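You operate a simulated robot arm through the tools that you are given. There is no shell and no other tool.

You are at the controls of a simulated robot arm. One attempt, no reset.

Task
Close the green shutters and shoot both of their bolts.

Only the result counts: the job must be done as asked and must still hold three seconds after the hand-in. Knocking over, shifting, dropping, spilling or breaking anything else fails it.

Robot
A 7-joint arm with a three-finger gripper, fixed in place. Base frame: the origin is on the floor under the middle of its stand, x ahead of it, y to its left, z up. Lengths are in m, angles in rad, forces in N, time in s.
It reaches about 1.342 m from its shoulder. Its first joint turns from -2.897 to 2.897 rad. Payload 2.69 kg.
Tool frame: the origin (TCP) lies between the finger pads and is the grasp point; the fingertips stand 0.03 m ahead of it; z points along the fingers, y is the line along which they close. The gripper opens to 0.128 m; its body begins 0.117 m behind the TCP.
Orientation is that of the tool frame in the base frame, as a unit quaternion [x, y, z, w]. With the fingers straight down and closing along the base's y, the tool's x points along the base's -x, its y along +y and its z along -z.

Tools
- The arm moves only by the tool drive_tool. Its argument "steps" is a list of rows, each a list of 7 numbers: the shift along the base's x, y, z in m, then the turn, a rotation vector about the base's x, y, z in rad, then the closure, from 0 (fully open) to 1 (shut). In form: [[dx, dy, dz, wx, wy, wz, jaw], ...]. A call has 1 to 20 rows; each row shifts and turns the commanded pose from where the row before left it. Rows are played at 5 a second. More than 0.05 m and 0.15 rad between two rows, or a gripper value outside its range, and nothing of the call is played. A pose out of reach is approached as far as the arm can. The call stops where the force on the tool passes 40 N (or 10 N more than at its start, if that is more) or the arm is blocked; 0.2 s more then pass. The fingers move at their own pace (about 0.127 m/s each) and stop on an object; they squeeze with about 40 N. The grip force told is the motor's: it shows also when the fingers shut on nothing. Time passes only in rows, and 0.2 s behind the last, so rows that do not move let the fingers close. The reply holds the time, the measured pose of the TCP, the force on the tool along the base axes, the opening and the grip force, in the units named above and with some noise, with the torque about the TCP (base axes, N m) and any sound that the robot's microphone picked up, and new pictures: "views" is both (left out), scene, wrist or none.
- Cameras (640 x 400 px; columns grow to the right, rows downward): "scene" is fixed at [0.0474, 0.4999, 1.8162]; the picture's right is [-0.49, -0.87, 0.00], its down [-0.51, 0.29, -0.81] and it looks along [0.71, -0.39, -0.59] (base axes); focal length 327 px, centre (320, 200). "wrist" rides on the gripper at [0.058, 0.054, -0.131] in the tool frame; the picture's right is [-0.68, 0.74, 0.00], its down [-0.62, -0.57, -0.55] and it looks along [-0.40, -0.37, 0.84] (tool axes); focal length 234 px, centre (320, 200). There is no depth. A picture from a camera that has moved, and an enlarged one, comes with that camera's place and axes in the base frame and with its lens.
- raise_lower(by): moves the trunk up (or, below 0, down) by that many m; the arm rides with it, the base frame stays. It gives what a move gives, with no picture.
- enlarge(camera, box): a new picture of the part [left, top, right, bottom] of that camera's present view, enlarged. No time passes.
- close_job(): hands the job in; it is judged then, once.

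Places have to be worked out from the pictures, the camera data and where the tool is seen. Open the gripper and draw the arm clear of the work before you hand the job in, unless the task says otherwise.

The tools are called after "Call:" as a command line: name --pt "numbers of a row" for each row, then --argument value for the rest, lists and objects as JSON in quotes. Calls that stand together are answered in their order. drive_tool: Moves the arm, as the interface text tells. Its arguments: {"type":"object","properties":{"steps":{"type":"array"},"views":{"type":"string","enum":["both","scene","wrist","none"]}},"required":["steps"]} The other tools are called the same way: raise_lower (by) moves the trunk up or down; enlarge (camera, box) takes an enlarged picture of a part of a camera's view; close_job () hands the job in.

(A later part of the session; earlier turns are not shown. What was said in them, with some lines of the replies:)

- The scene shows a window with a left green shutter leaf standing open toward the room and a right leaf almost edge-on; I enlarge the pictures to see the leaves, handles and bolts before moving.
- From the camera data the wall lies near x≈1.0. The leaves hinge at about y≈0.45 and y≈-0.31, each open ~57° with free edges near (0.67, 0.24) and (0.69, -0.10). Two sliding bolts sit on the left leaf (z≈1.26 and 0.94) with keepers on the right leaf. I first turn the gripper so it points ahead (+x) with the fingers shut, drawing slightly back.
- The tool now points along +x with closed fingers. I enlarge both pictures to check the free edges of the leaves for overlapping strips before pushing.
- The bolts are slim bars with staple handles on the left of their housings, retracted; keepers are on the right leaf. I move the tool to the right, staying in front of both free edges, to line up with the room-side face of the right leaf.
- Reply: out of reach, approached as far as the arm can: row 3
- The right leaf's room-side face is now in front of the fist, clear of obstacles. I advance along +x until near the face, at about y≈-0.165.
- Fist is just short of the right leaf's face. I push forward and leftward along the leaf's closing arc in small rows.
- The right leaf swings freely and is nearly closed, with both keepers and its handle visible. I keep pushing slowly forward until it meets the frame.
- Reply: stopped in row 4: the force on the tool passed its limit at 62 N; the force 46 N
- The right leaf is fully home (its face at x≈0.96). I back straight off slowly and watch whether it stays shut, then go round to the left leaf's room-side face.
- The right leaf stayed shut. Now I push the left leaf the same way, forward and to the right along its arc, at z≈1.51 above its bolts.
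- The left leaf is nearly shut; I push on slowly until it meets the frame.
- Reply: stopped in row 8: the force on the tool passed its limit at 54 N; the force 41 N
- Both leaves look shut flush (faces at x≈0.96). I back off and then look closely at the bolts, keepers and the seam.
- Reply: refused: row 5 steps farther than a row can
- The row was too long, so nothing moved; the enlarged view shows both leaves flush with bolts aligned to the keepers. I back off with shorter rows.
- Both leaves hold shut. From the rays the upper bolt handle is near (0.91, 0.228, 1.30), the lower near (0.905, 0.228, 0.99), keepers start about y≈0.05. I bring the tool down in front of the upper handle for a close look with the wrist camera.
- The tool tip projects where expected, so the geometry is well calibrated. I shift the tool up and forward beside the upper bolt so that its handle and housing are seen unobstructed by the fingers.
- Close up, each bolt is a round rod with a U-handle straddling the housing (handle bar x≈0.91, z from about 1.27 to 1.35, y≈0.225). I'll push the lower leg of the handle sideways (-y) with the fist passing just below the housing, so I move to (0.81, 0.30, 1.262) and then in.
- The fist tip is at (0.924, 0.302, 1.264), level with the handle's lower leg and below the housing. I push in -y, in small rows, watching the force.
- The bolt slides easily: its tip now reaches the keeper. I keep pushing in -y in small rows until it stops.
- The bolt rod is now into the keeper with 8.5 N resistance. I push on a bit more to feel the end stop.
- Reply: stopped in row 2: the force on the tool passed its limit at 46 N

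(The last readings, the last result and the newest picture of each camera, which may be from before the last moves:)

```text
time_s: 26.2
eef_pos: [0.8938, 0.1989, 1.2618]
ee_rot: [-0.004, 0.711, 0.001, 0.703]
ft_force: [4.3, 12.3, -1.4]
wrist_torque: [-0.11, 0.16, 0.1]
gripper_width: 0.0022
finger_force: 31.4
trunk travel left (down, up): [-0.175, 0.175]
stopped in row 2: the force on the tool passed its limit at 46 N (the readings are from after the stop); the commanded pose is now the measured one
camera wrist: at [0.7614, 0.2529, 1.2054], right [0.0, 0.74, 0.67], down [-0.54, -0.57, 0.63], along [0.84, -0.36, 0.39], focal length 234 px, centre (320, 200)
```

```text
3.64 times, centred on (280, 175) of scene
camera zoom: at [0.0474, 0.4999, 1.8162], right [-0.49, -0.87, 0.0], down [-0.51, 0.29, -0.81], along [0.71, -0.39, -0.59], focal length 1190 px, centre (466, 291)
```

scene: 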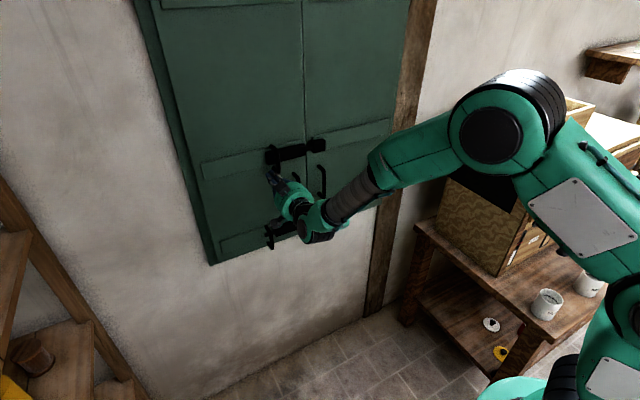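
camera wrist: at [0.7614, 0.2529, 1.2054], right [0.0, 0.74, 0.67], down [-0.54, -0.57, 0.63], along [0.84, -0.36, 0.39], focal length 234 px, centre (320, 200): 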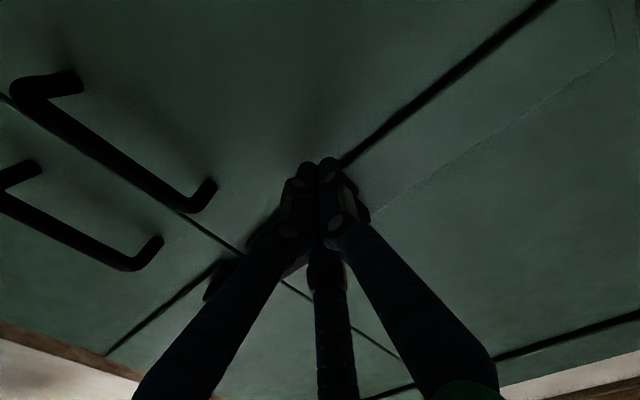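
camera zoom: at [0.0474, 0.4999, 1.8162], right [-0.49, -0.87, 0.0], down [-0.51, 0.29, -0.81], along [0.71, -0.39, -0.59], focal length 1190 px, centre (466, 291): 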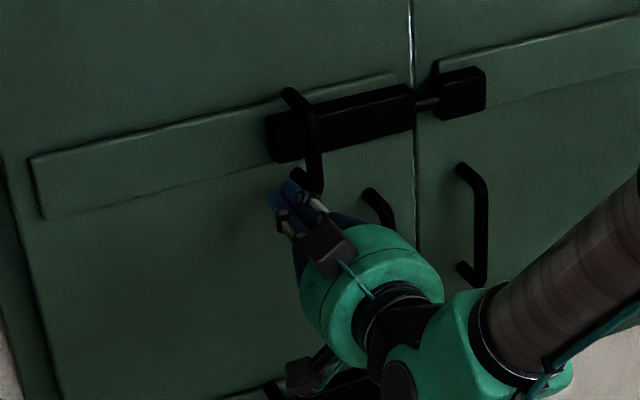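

The end stop is felt (46 N with no further motion), and the upper bolt sits in its keeper. I release the handle in +y, draw back, and go down beside the lower bolt handle (rod z≈1.0, lower leg z≈0.955).

Call:
drive_tool --pt "0 0.015 -0.002 0 0 0 1" --pt "0 0.03 -0.005 0 0 0 1" --pt "-0.03 0.03 -0.01 0 0 0 1" --pt "-0.04 0.02 -0.02 0 0 0 1" --pt "-0.03 0.01 -0.035 0 0 0 1" --pt "0 0 -0.045 0 0 0 1" --pt "0 0 -0.045 0 0 0 1" --pt "0 0 -0.045 0 0 0 1" --pt "0 0 -0.045 0 0 0 1" --pt "0 0 -0.045 0 0 0 1" --pt "0 0 0 0 0 0 1" --views "both"

Call:
enlarge --camera "scene" --box '[210, 120, 350, 270]'

Call:
enlarge --camera "scene" --box '[250, 130, 340, 190]'

```text
time_s: 28.6
eef_pos: [0.7936, 0.3037, 0.9667]
ee_rot: [-0.003, 0.711, 0.002, 0.703]
ft_force: [0.2, 0.5, -0.4]
wrist_torque: [0.01, -0.04, 0.01]
gripper_width: 0.002
finger_force: 31.3
trunk travel left (down, up): [-0.175, 0.175]
camera wrist: at [0.6616, 0.3567, 0.9103], right [0.0, 0.74, 0.67], down [-0.54, -0.57, 0.62], along [0.84, -0.36, 0.39], focal length 234 px, centre (320, 200)
```

scene: 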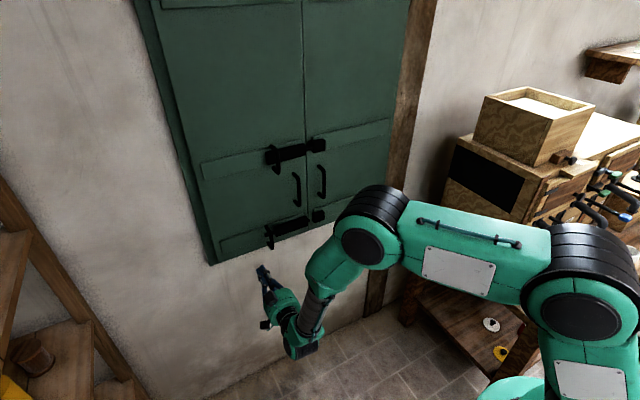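
wrist: 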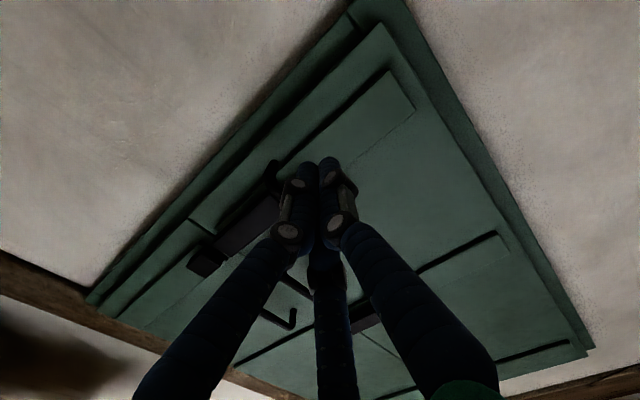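

```text
2.67 times, centred on (280, 195) of scene
camera zoom: at [0.0474, 0.4999, 1.8162], right [-0.49, -0.87, 0.0], down [-0.51, 0.29, -0.81], along [0.71, -0.39, -0.59], focal length 872 px, centre (427, 213)
```

zoom: 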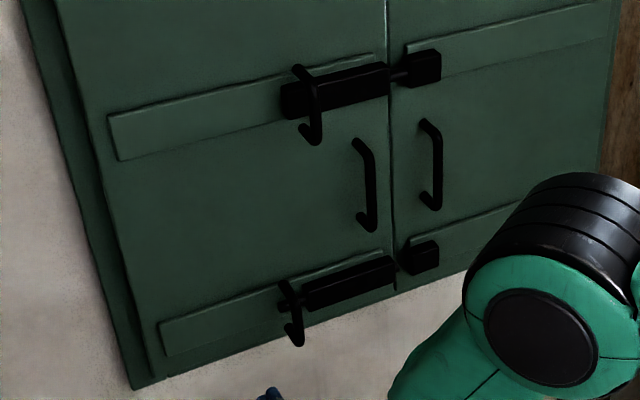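

```text
6.67 times, centred on (295, 160) of scene
camera zoom: at [0.0474, 0.4999, 1.8162], right [-0.49, -0.87, 0.0], down [-0.51, 0.29, -0.81], along [0.71, -0.39, -0.59], focal length 2181 px, centre (487, 467)
```

zoom: 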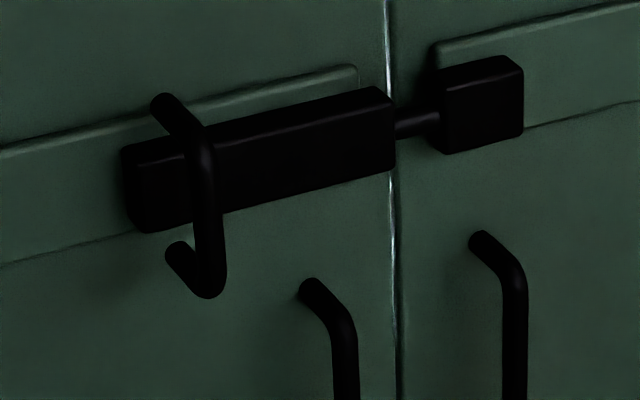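

The upper bolt is clearly seated in its keeper. The lower handle spans z≈0.955–1.044 at y≈0.23, so I move in at z≈0.953, y≈0.30 and then push in -y just like before.

Call:
drive_tool --pt "0.03 0 -0.007 0 0 0 1" --pt "0.035 0 -0.007 0 0 0 1" --pt "0.035 0 0 0 0 0 1" --pt "0 0 0 0 0 0 1" --pt "0 -0.015 0 0 0 0 1" --pt "0 -0.015 0 0 0 0 1" --pt "0 -0.012 0 0 0 0 1" --pt "0 0 0 0 0 0 1" --views "both"

Call:
enlarge --camera "scene" --box '[210, 170, 350, 270]'

Call:
enlarge --camera "wrist" --box '[160, 80, 400, 280]'

```text
time_s: 30.4
eef_pos: [0.896, 0.259, 0.9529]
ee_rot: [-0.003, 0.711, 0.001, 0.703]
ft_force: [-0.6, -0.3, -0.3]
wrist_torque: [0.02, 0.02, 0.04]
gripper_width: 0.0021
finger_force: 31.6
trunk travel left (down, up): [-0.175, 0.175]
camera wrist: at [0.7629, 0.3131, 0.8963], right [0.0, 0.74, 0.68], down [-0.54, -0.57, 0.62], along [0.84, -0.36, 0.39], focal length 234 px, centre (320, 200)
```

scene: 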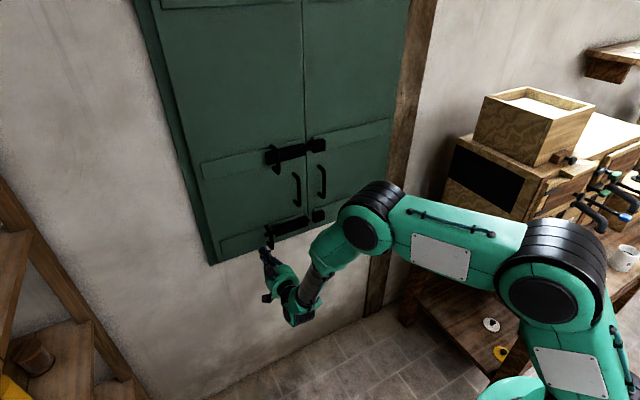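
wrist: 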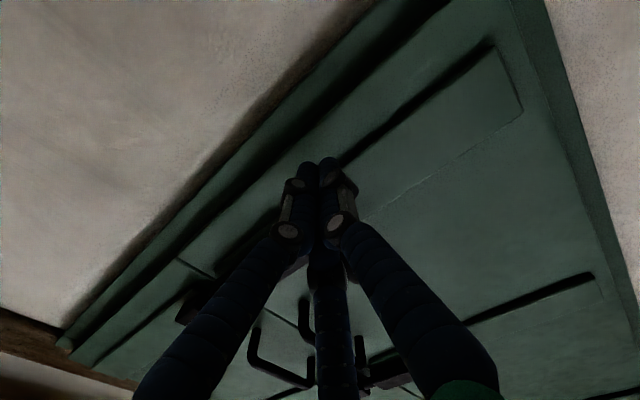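

```text
4.00 times, centred on (280, 220) of scene
camera zoom: at [0.0474, 0.4999, 1.8162], right [-0.49, -0.87, 0.0], down [-0.51, 0.29, -0.81], along [0.71, -0.39, -0.59], focal length 1309 px, centre (480, 120)
```

zoom: 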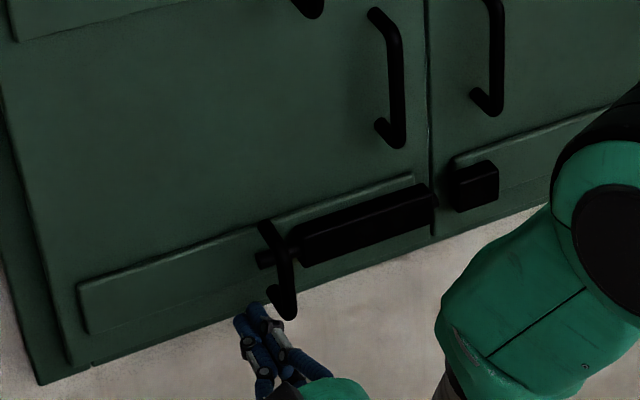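

```text
2.00 times, centred on (280, 180) of wrist
camera zoom: at [0.7629, 0.3131, 0.8963], right [0.0, 0.74, 0.68], down [-0.54, -0.57, 0.62], along [0.84, -0.36, 0.39], focal length 468 px, centre (400, 240)
```

zoom: 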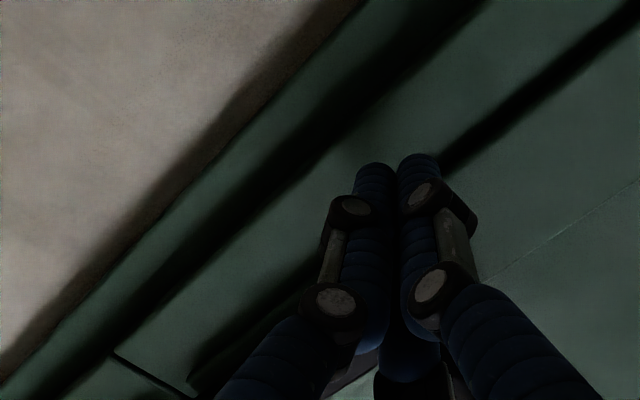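

The fist is just left of the lower handle's lower leg, in the same relation as with the upper one. I raise it 3 mm for a surer hold and push in -y.

Call:
drive_tool --pt "0 -0.003 0.003 0 0 0 1" --pt "0 -0.01 0 0 0 0 1" --pt "0 -0.01 0 0 0 0 1" --pt "0 -0.008 0 0 0 0 1" --pt "0 -0.008 0 0 0 0 1" --pt "0 -0.008 0 0 0 0 1" --pt "0 0 0 0 0 0 1" --views "both"

Call:
enlarge --camera "scene" --box '[210, 170, 350, 270]'

```text
time_s: 32.0
eef_pos: [0.8925, 0.2124, 0.9552]
ee_rot: [-0.003, 0.711, 0.001, 0.703]
ft_force: [-0.5, -0.2, -0.5]
wrist_torque: [0.01, 0.0, 0.01]
gripper_width: 0.002
finger_force: 31.5
trunk travel left (down, up): [-0.175, 0.175]
camera wrist: at [0.7614, 0.2664, 0.8982], right [0.0, 0.74, 0.68], down [-0.54, -0.57, 0.62], along [0.84, -0.37, 0.39], focal length 234 px, centre (320, 200)
```

scene: 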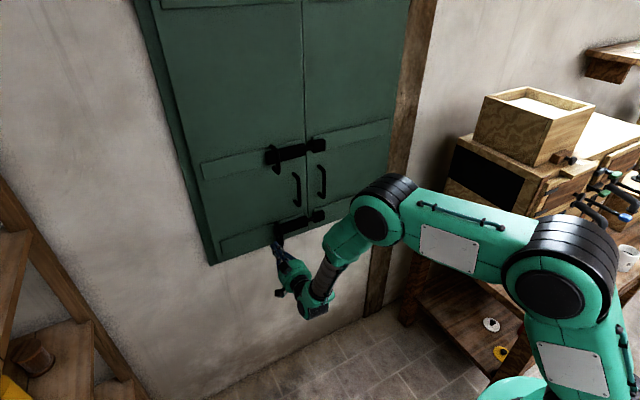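
wrist: 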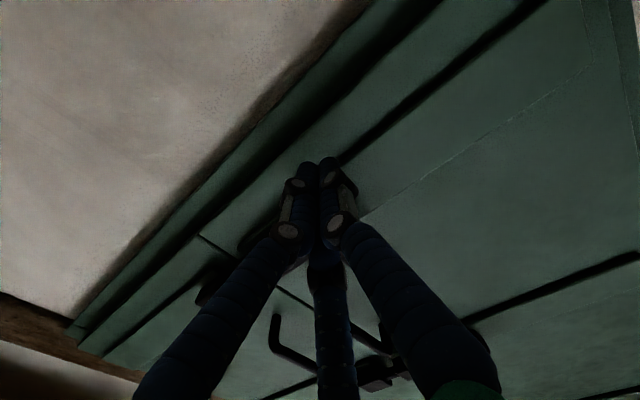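

```text
4.00 times, centred on (280, 220) of scene
camera zoom: at [0.0474, 0.4999, 1.8162], right [-0.49, -0.87, 0.0], down [-0.51, 0.29, -0.81], along [0.71, -0.39, -0.59], focal length 1309 px, centre (480, 120)
```

zoom: 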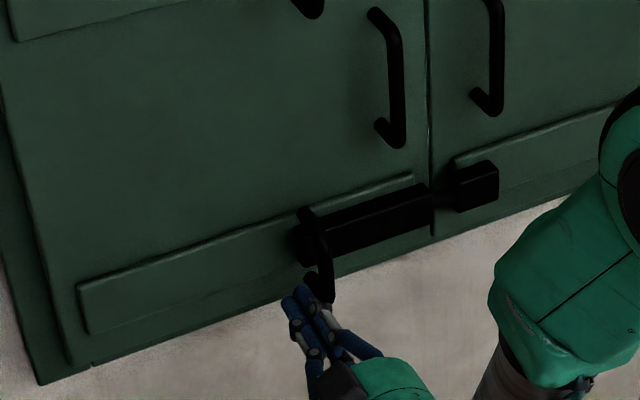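

The lower bolt slides well and its rod has reached the keeper. I continue in small rows until the end stop is felt.

Call:
drive_tool --pt "0 -0.006 0 0 0 0 1" --pt "0 -0.006 0 0 0 0 1" --pt "0 -0.005 0 0 0 0 1" --pt "0 -0.005 0 0 0 0 1" --pt "0 -0.005 0 0 0 0 1" --pt "0 -0.005 0 0 0 0 1" --pt "0 -0.004 0 0 0 0 1" --views "both"

Call:
enlarge --camera "scene" --box '[210, 170, 350, 270]'

```text
time_s: 33.0
eef_pos: [0.8933, 0.199, 0.9538]
ee_rot: [-0.008, 0.711, 0.005, 0.703]
ft_force: [2.3, 6.5, -2.0]
wrist_torque: [-0.03, 0.05, 0.04]
gripper_width: 0.0021
finger_force: 31.3
trunk travel left (down, up): [-0.175, 0.175]
stopped in row 4: the force on the tool passed its limit at 46 N (the readings are from after the stop); the commanded pose is now the measured one
camera wrist: at [0.7608, 0.2517, 0.8979], right [-0.01, 0.74, 0.67], down [-0.53, -0.57, 0.62], along [0.85, -0.35, 0.4], focal length 234 px, centre (320, 200)
```

scene: 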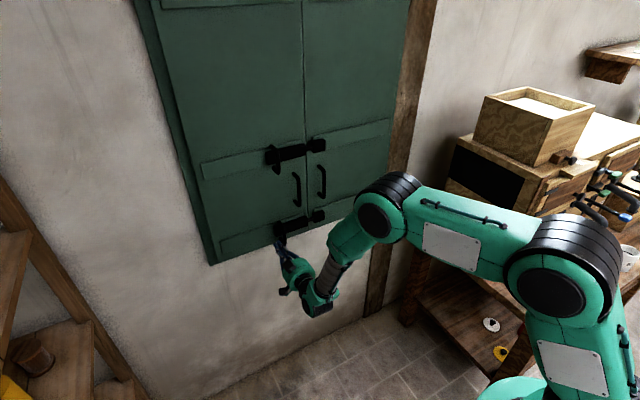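
wrist: 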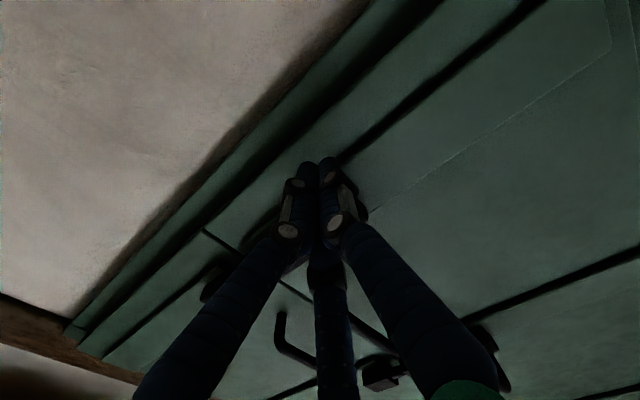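

```text
4.00 times, centred on (280, 220) of scene
camera zoom: at [0.0474, 0.4999, 1.8162], right [-0.49, -0.87, 0.0], down [-0.51, 0.29, -0.81], along [0.71, -0.39, -0.59], focal length 1309 px, centre (480, 120)
```

zoom: 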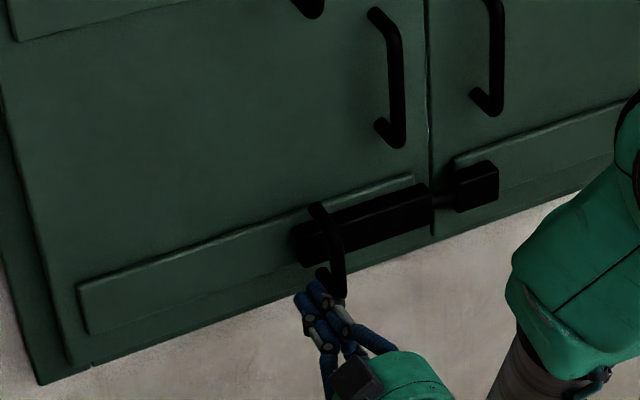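

The lower bolt also reached its stop at the same travel (y≈0.199). I ease off in +y, draw back and up away from the window, and open the gripper once clear.

Call:
drive_tool --pt "0 0.015 -0.002 0 0 0 1" --pt "0 0.03 0 0 0 0 1" --pt "-0.03 0.03 0 0 0 0 1" --pt "-0.045 0.01 0 0 0 0 1" --pt "-0.045 0 0 0 0 0 1" --pt "-0.045 0 0 0 0 0 1" --pt "-0.045 0 0.01 0 0 0 0.7" --pt "-0.045 0 0.02 0 0 0 0.4" --pt "-0.02 0 0.04 0 0 0 0" --pt "0 0 0.04 0 0 0 0" --pt "0 0 0 0 0 0 0" --pt "0 0 0 0 0 0 0" --views "both"

Call:
enlarge --camera "scene" --box '[240, 120, 360, 260]'

Call:
enlarge --camera "scene" --box '[120, 0, 440, 280]'

```text
time_s: 35.6
eef_pos: [0.6164, 0.2854, 1.0635]
ee_rot: [-0.007, 0.711, 0.004, 0.703]
ft_force: [-0.2, 0.6, -0.4]
wrist_torque: [0.01, -0.02, -0.03]
gripper_width: 0.128
finger_force: 0.1
trunk travel left (down, up): [-0.175, 0.175]
camera wrist: at [0.4838, 0.3374, 1.007], right [0.0, 0.74, 0.67], down [-0.53, -0.57, 0.62], along [0.85, -0.36, 0.4], focal length 234 px, centre (320, 200)
```

scene: 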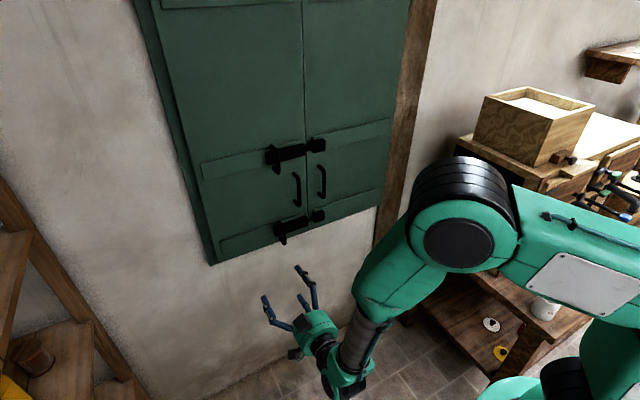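
wrist: 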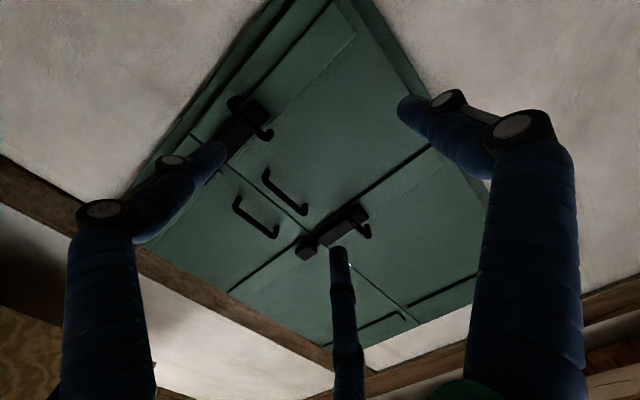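

```text
2.86 times, centred on (300, 190) of scene
camera zoom: at [0.0474, 0.4999, 1.8162], right [-0.49, -0.87, 0.0], down [-0.51, 0.29, -0.81], along [0.71, -0.39, -0.59], focal length 935 px, centre (377, 229)
```

zoom: 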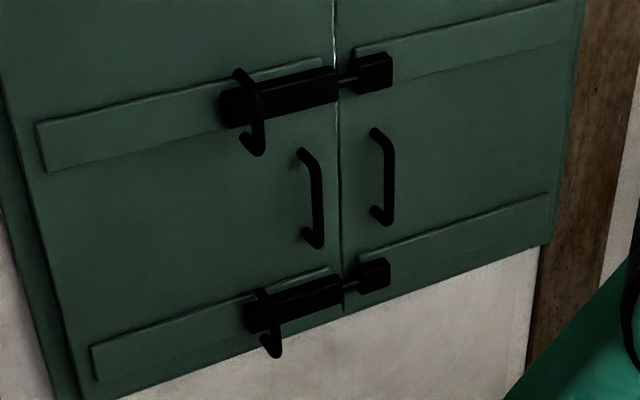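

```text
1.43 times, centred on (280, 140) of scene
camera zoom: at [0.0474, 0.4999, 1.8162], right [-0.49, -0.87, 0.0], down [-0.51, 0.29, -0.81], along [0.71, -0.39, -0.59], focal length 467 px, centre (377, 286)
```

zoom: 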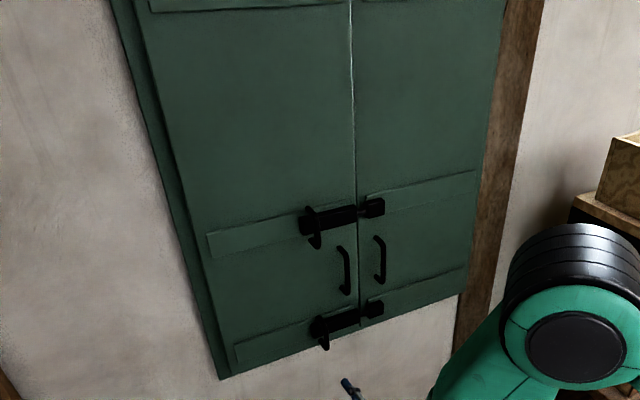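

Both leaves are flush and both rods sit in their keepers after release. I raise the arm away from the bench and window to check that nothing else was disturbed.

Call:
drive_tool --pt "0 0 0.045 0 0 0 0" --pt "0 0 0.045 0 0 0 0" --pt "0 0 0.045 0 0 0 0" --pt "0 0 0.045 0 0 0 0" --pt "0 0 0.045 0 0 0 0" --pt "0 0 0.045 0 0 0 0" --pt "0 0 0.045 0 0 0 0" --pt "0 0 0.045 0 0 0 0" --pt "0 0 0.045 0 0 0 0" --pt "0 0 0 0 0 0 0" --pt "0 0 0 0 0 0 0" --views "both"

Call:
enlarge --camera "scene" --box '[240, 120, 360, 260]'

Call:
enlarge --camera "scene" --box '[380, 60, 640, 390]'

```text
time_s: 38.0
eef_pos: [0.6198, 0.2822, 1.4668]
ee_rot: [-0.007, 0.711, 0.004, 0.703]
ft_force: [0.6, -0.6, -0.1]
wrist_torque: [-0.02, 0.0, -0.05]
gripper_width: 0.1278
finger_force: 0.0
trunk travel left (down, up): [-0.175, 0.175]
camera wrist: at [0.4866, 0.3346, 1.4095], right [0.0, 0.74, 0.67], down [-0.53, -0.57, 0.62], along [0.85, -0.36, 0.4], focal length 234 px, centre (320, 200)
```

scene: 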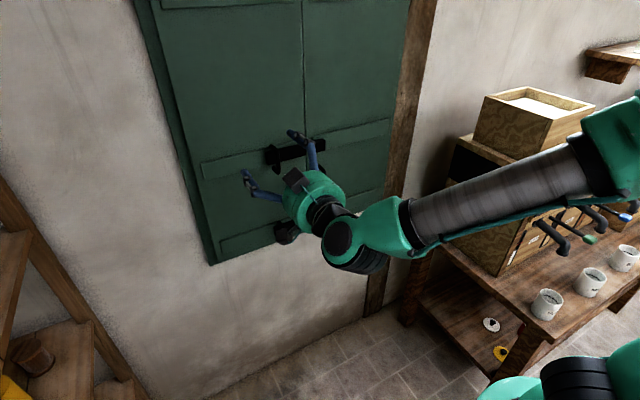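
wrist: 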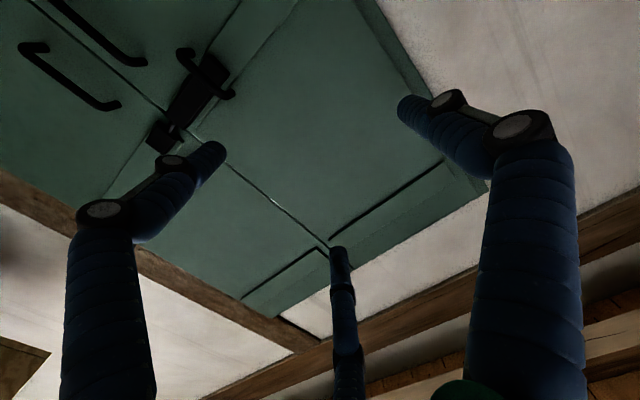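

```text
2.86 times, centred on (300, 190) of scene
camera zoom: at [0.0474, 0.4999, 1.8162], right [-0.49, -0.87, 0.0], down [-0.51, 0.29, -0.81], along [0.71, -0.39, -0.59], focal length 935 px, centre (377, 229)
```

zoom: 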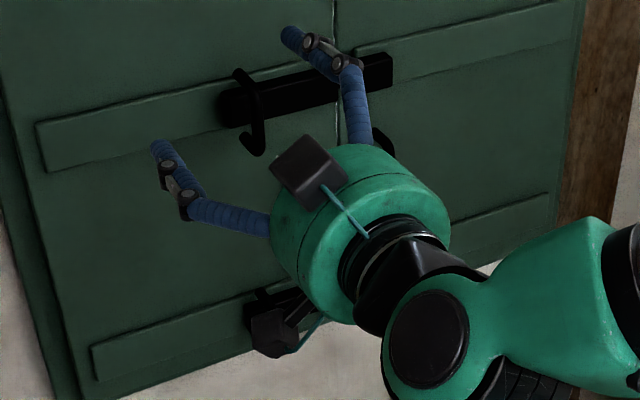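

```text
1.21 times, centred on (510, 225) of scene
camera zoom: at [0.0474, 0.4999, 1.8162], right [-0.49, -0.87, 0.0], down [-0.51, 0.29, -0.81], along [0.71, -0.39, -0.59], focal length 397 px, centre (90, 170)
```

zoom: 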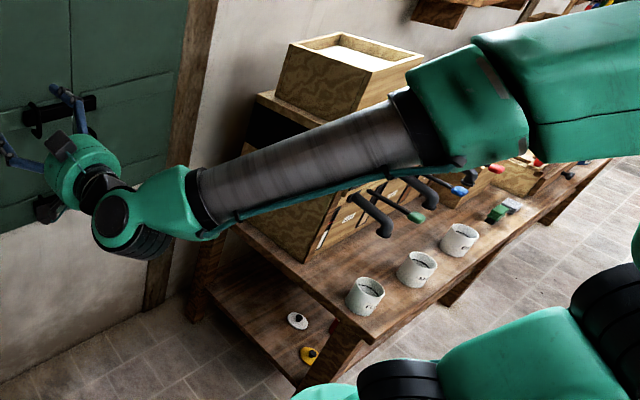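

Both shutters are flush, both bolts are in their keepers, and the cups and dispenser are where they were. The gripper is open and clear of the work, so I hand the job in.

Call:
close_job

```text
The job is handed in.
```

I closed both green shutters and shot both bolts, then handed the job in.

- **Shutters:** each leaf was pushed until it met the frame. Both stayed flush after I let go.
- **Bolts:** both slid across into the keepers on the right leaf. I pushed each one until it stopped, and both were still in place when I last had a clear view of them.
- **Surroundings:** the cups and dispenser on the bench look as they did at the start.
- **Arm:** before the hand-in I opened the gripper and drew it back about 0.3 m from the shutters.

The hand-in gave no verdict.
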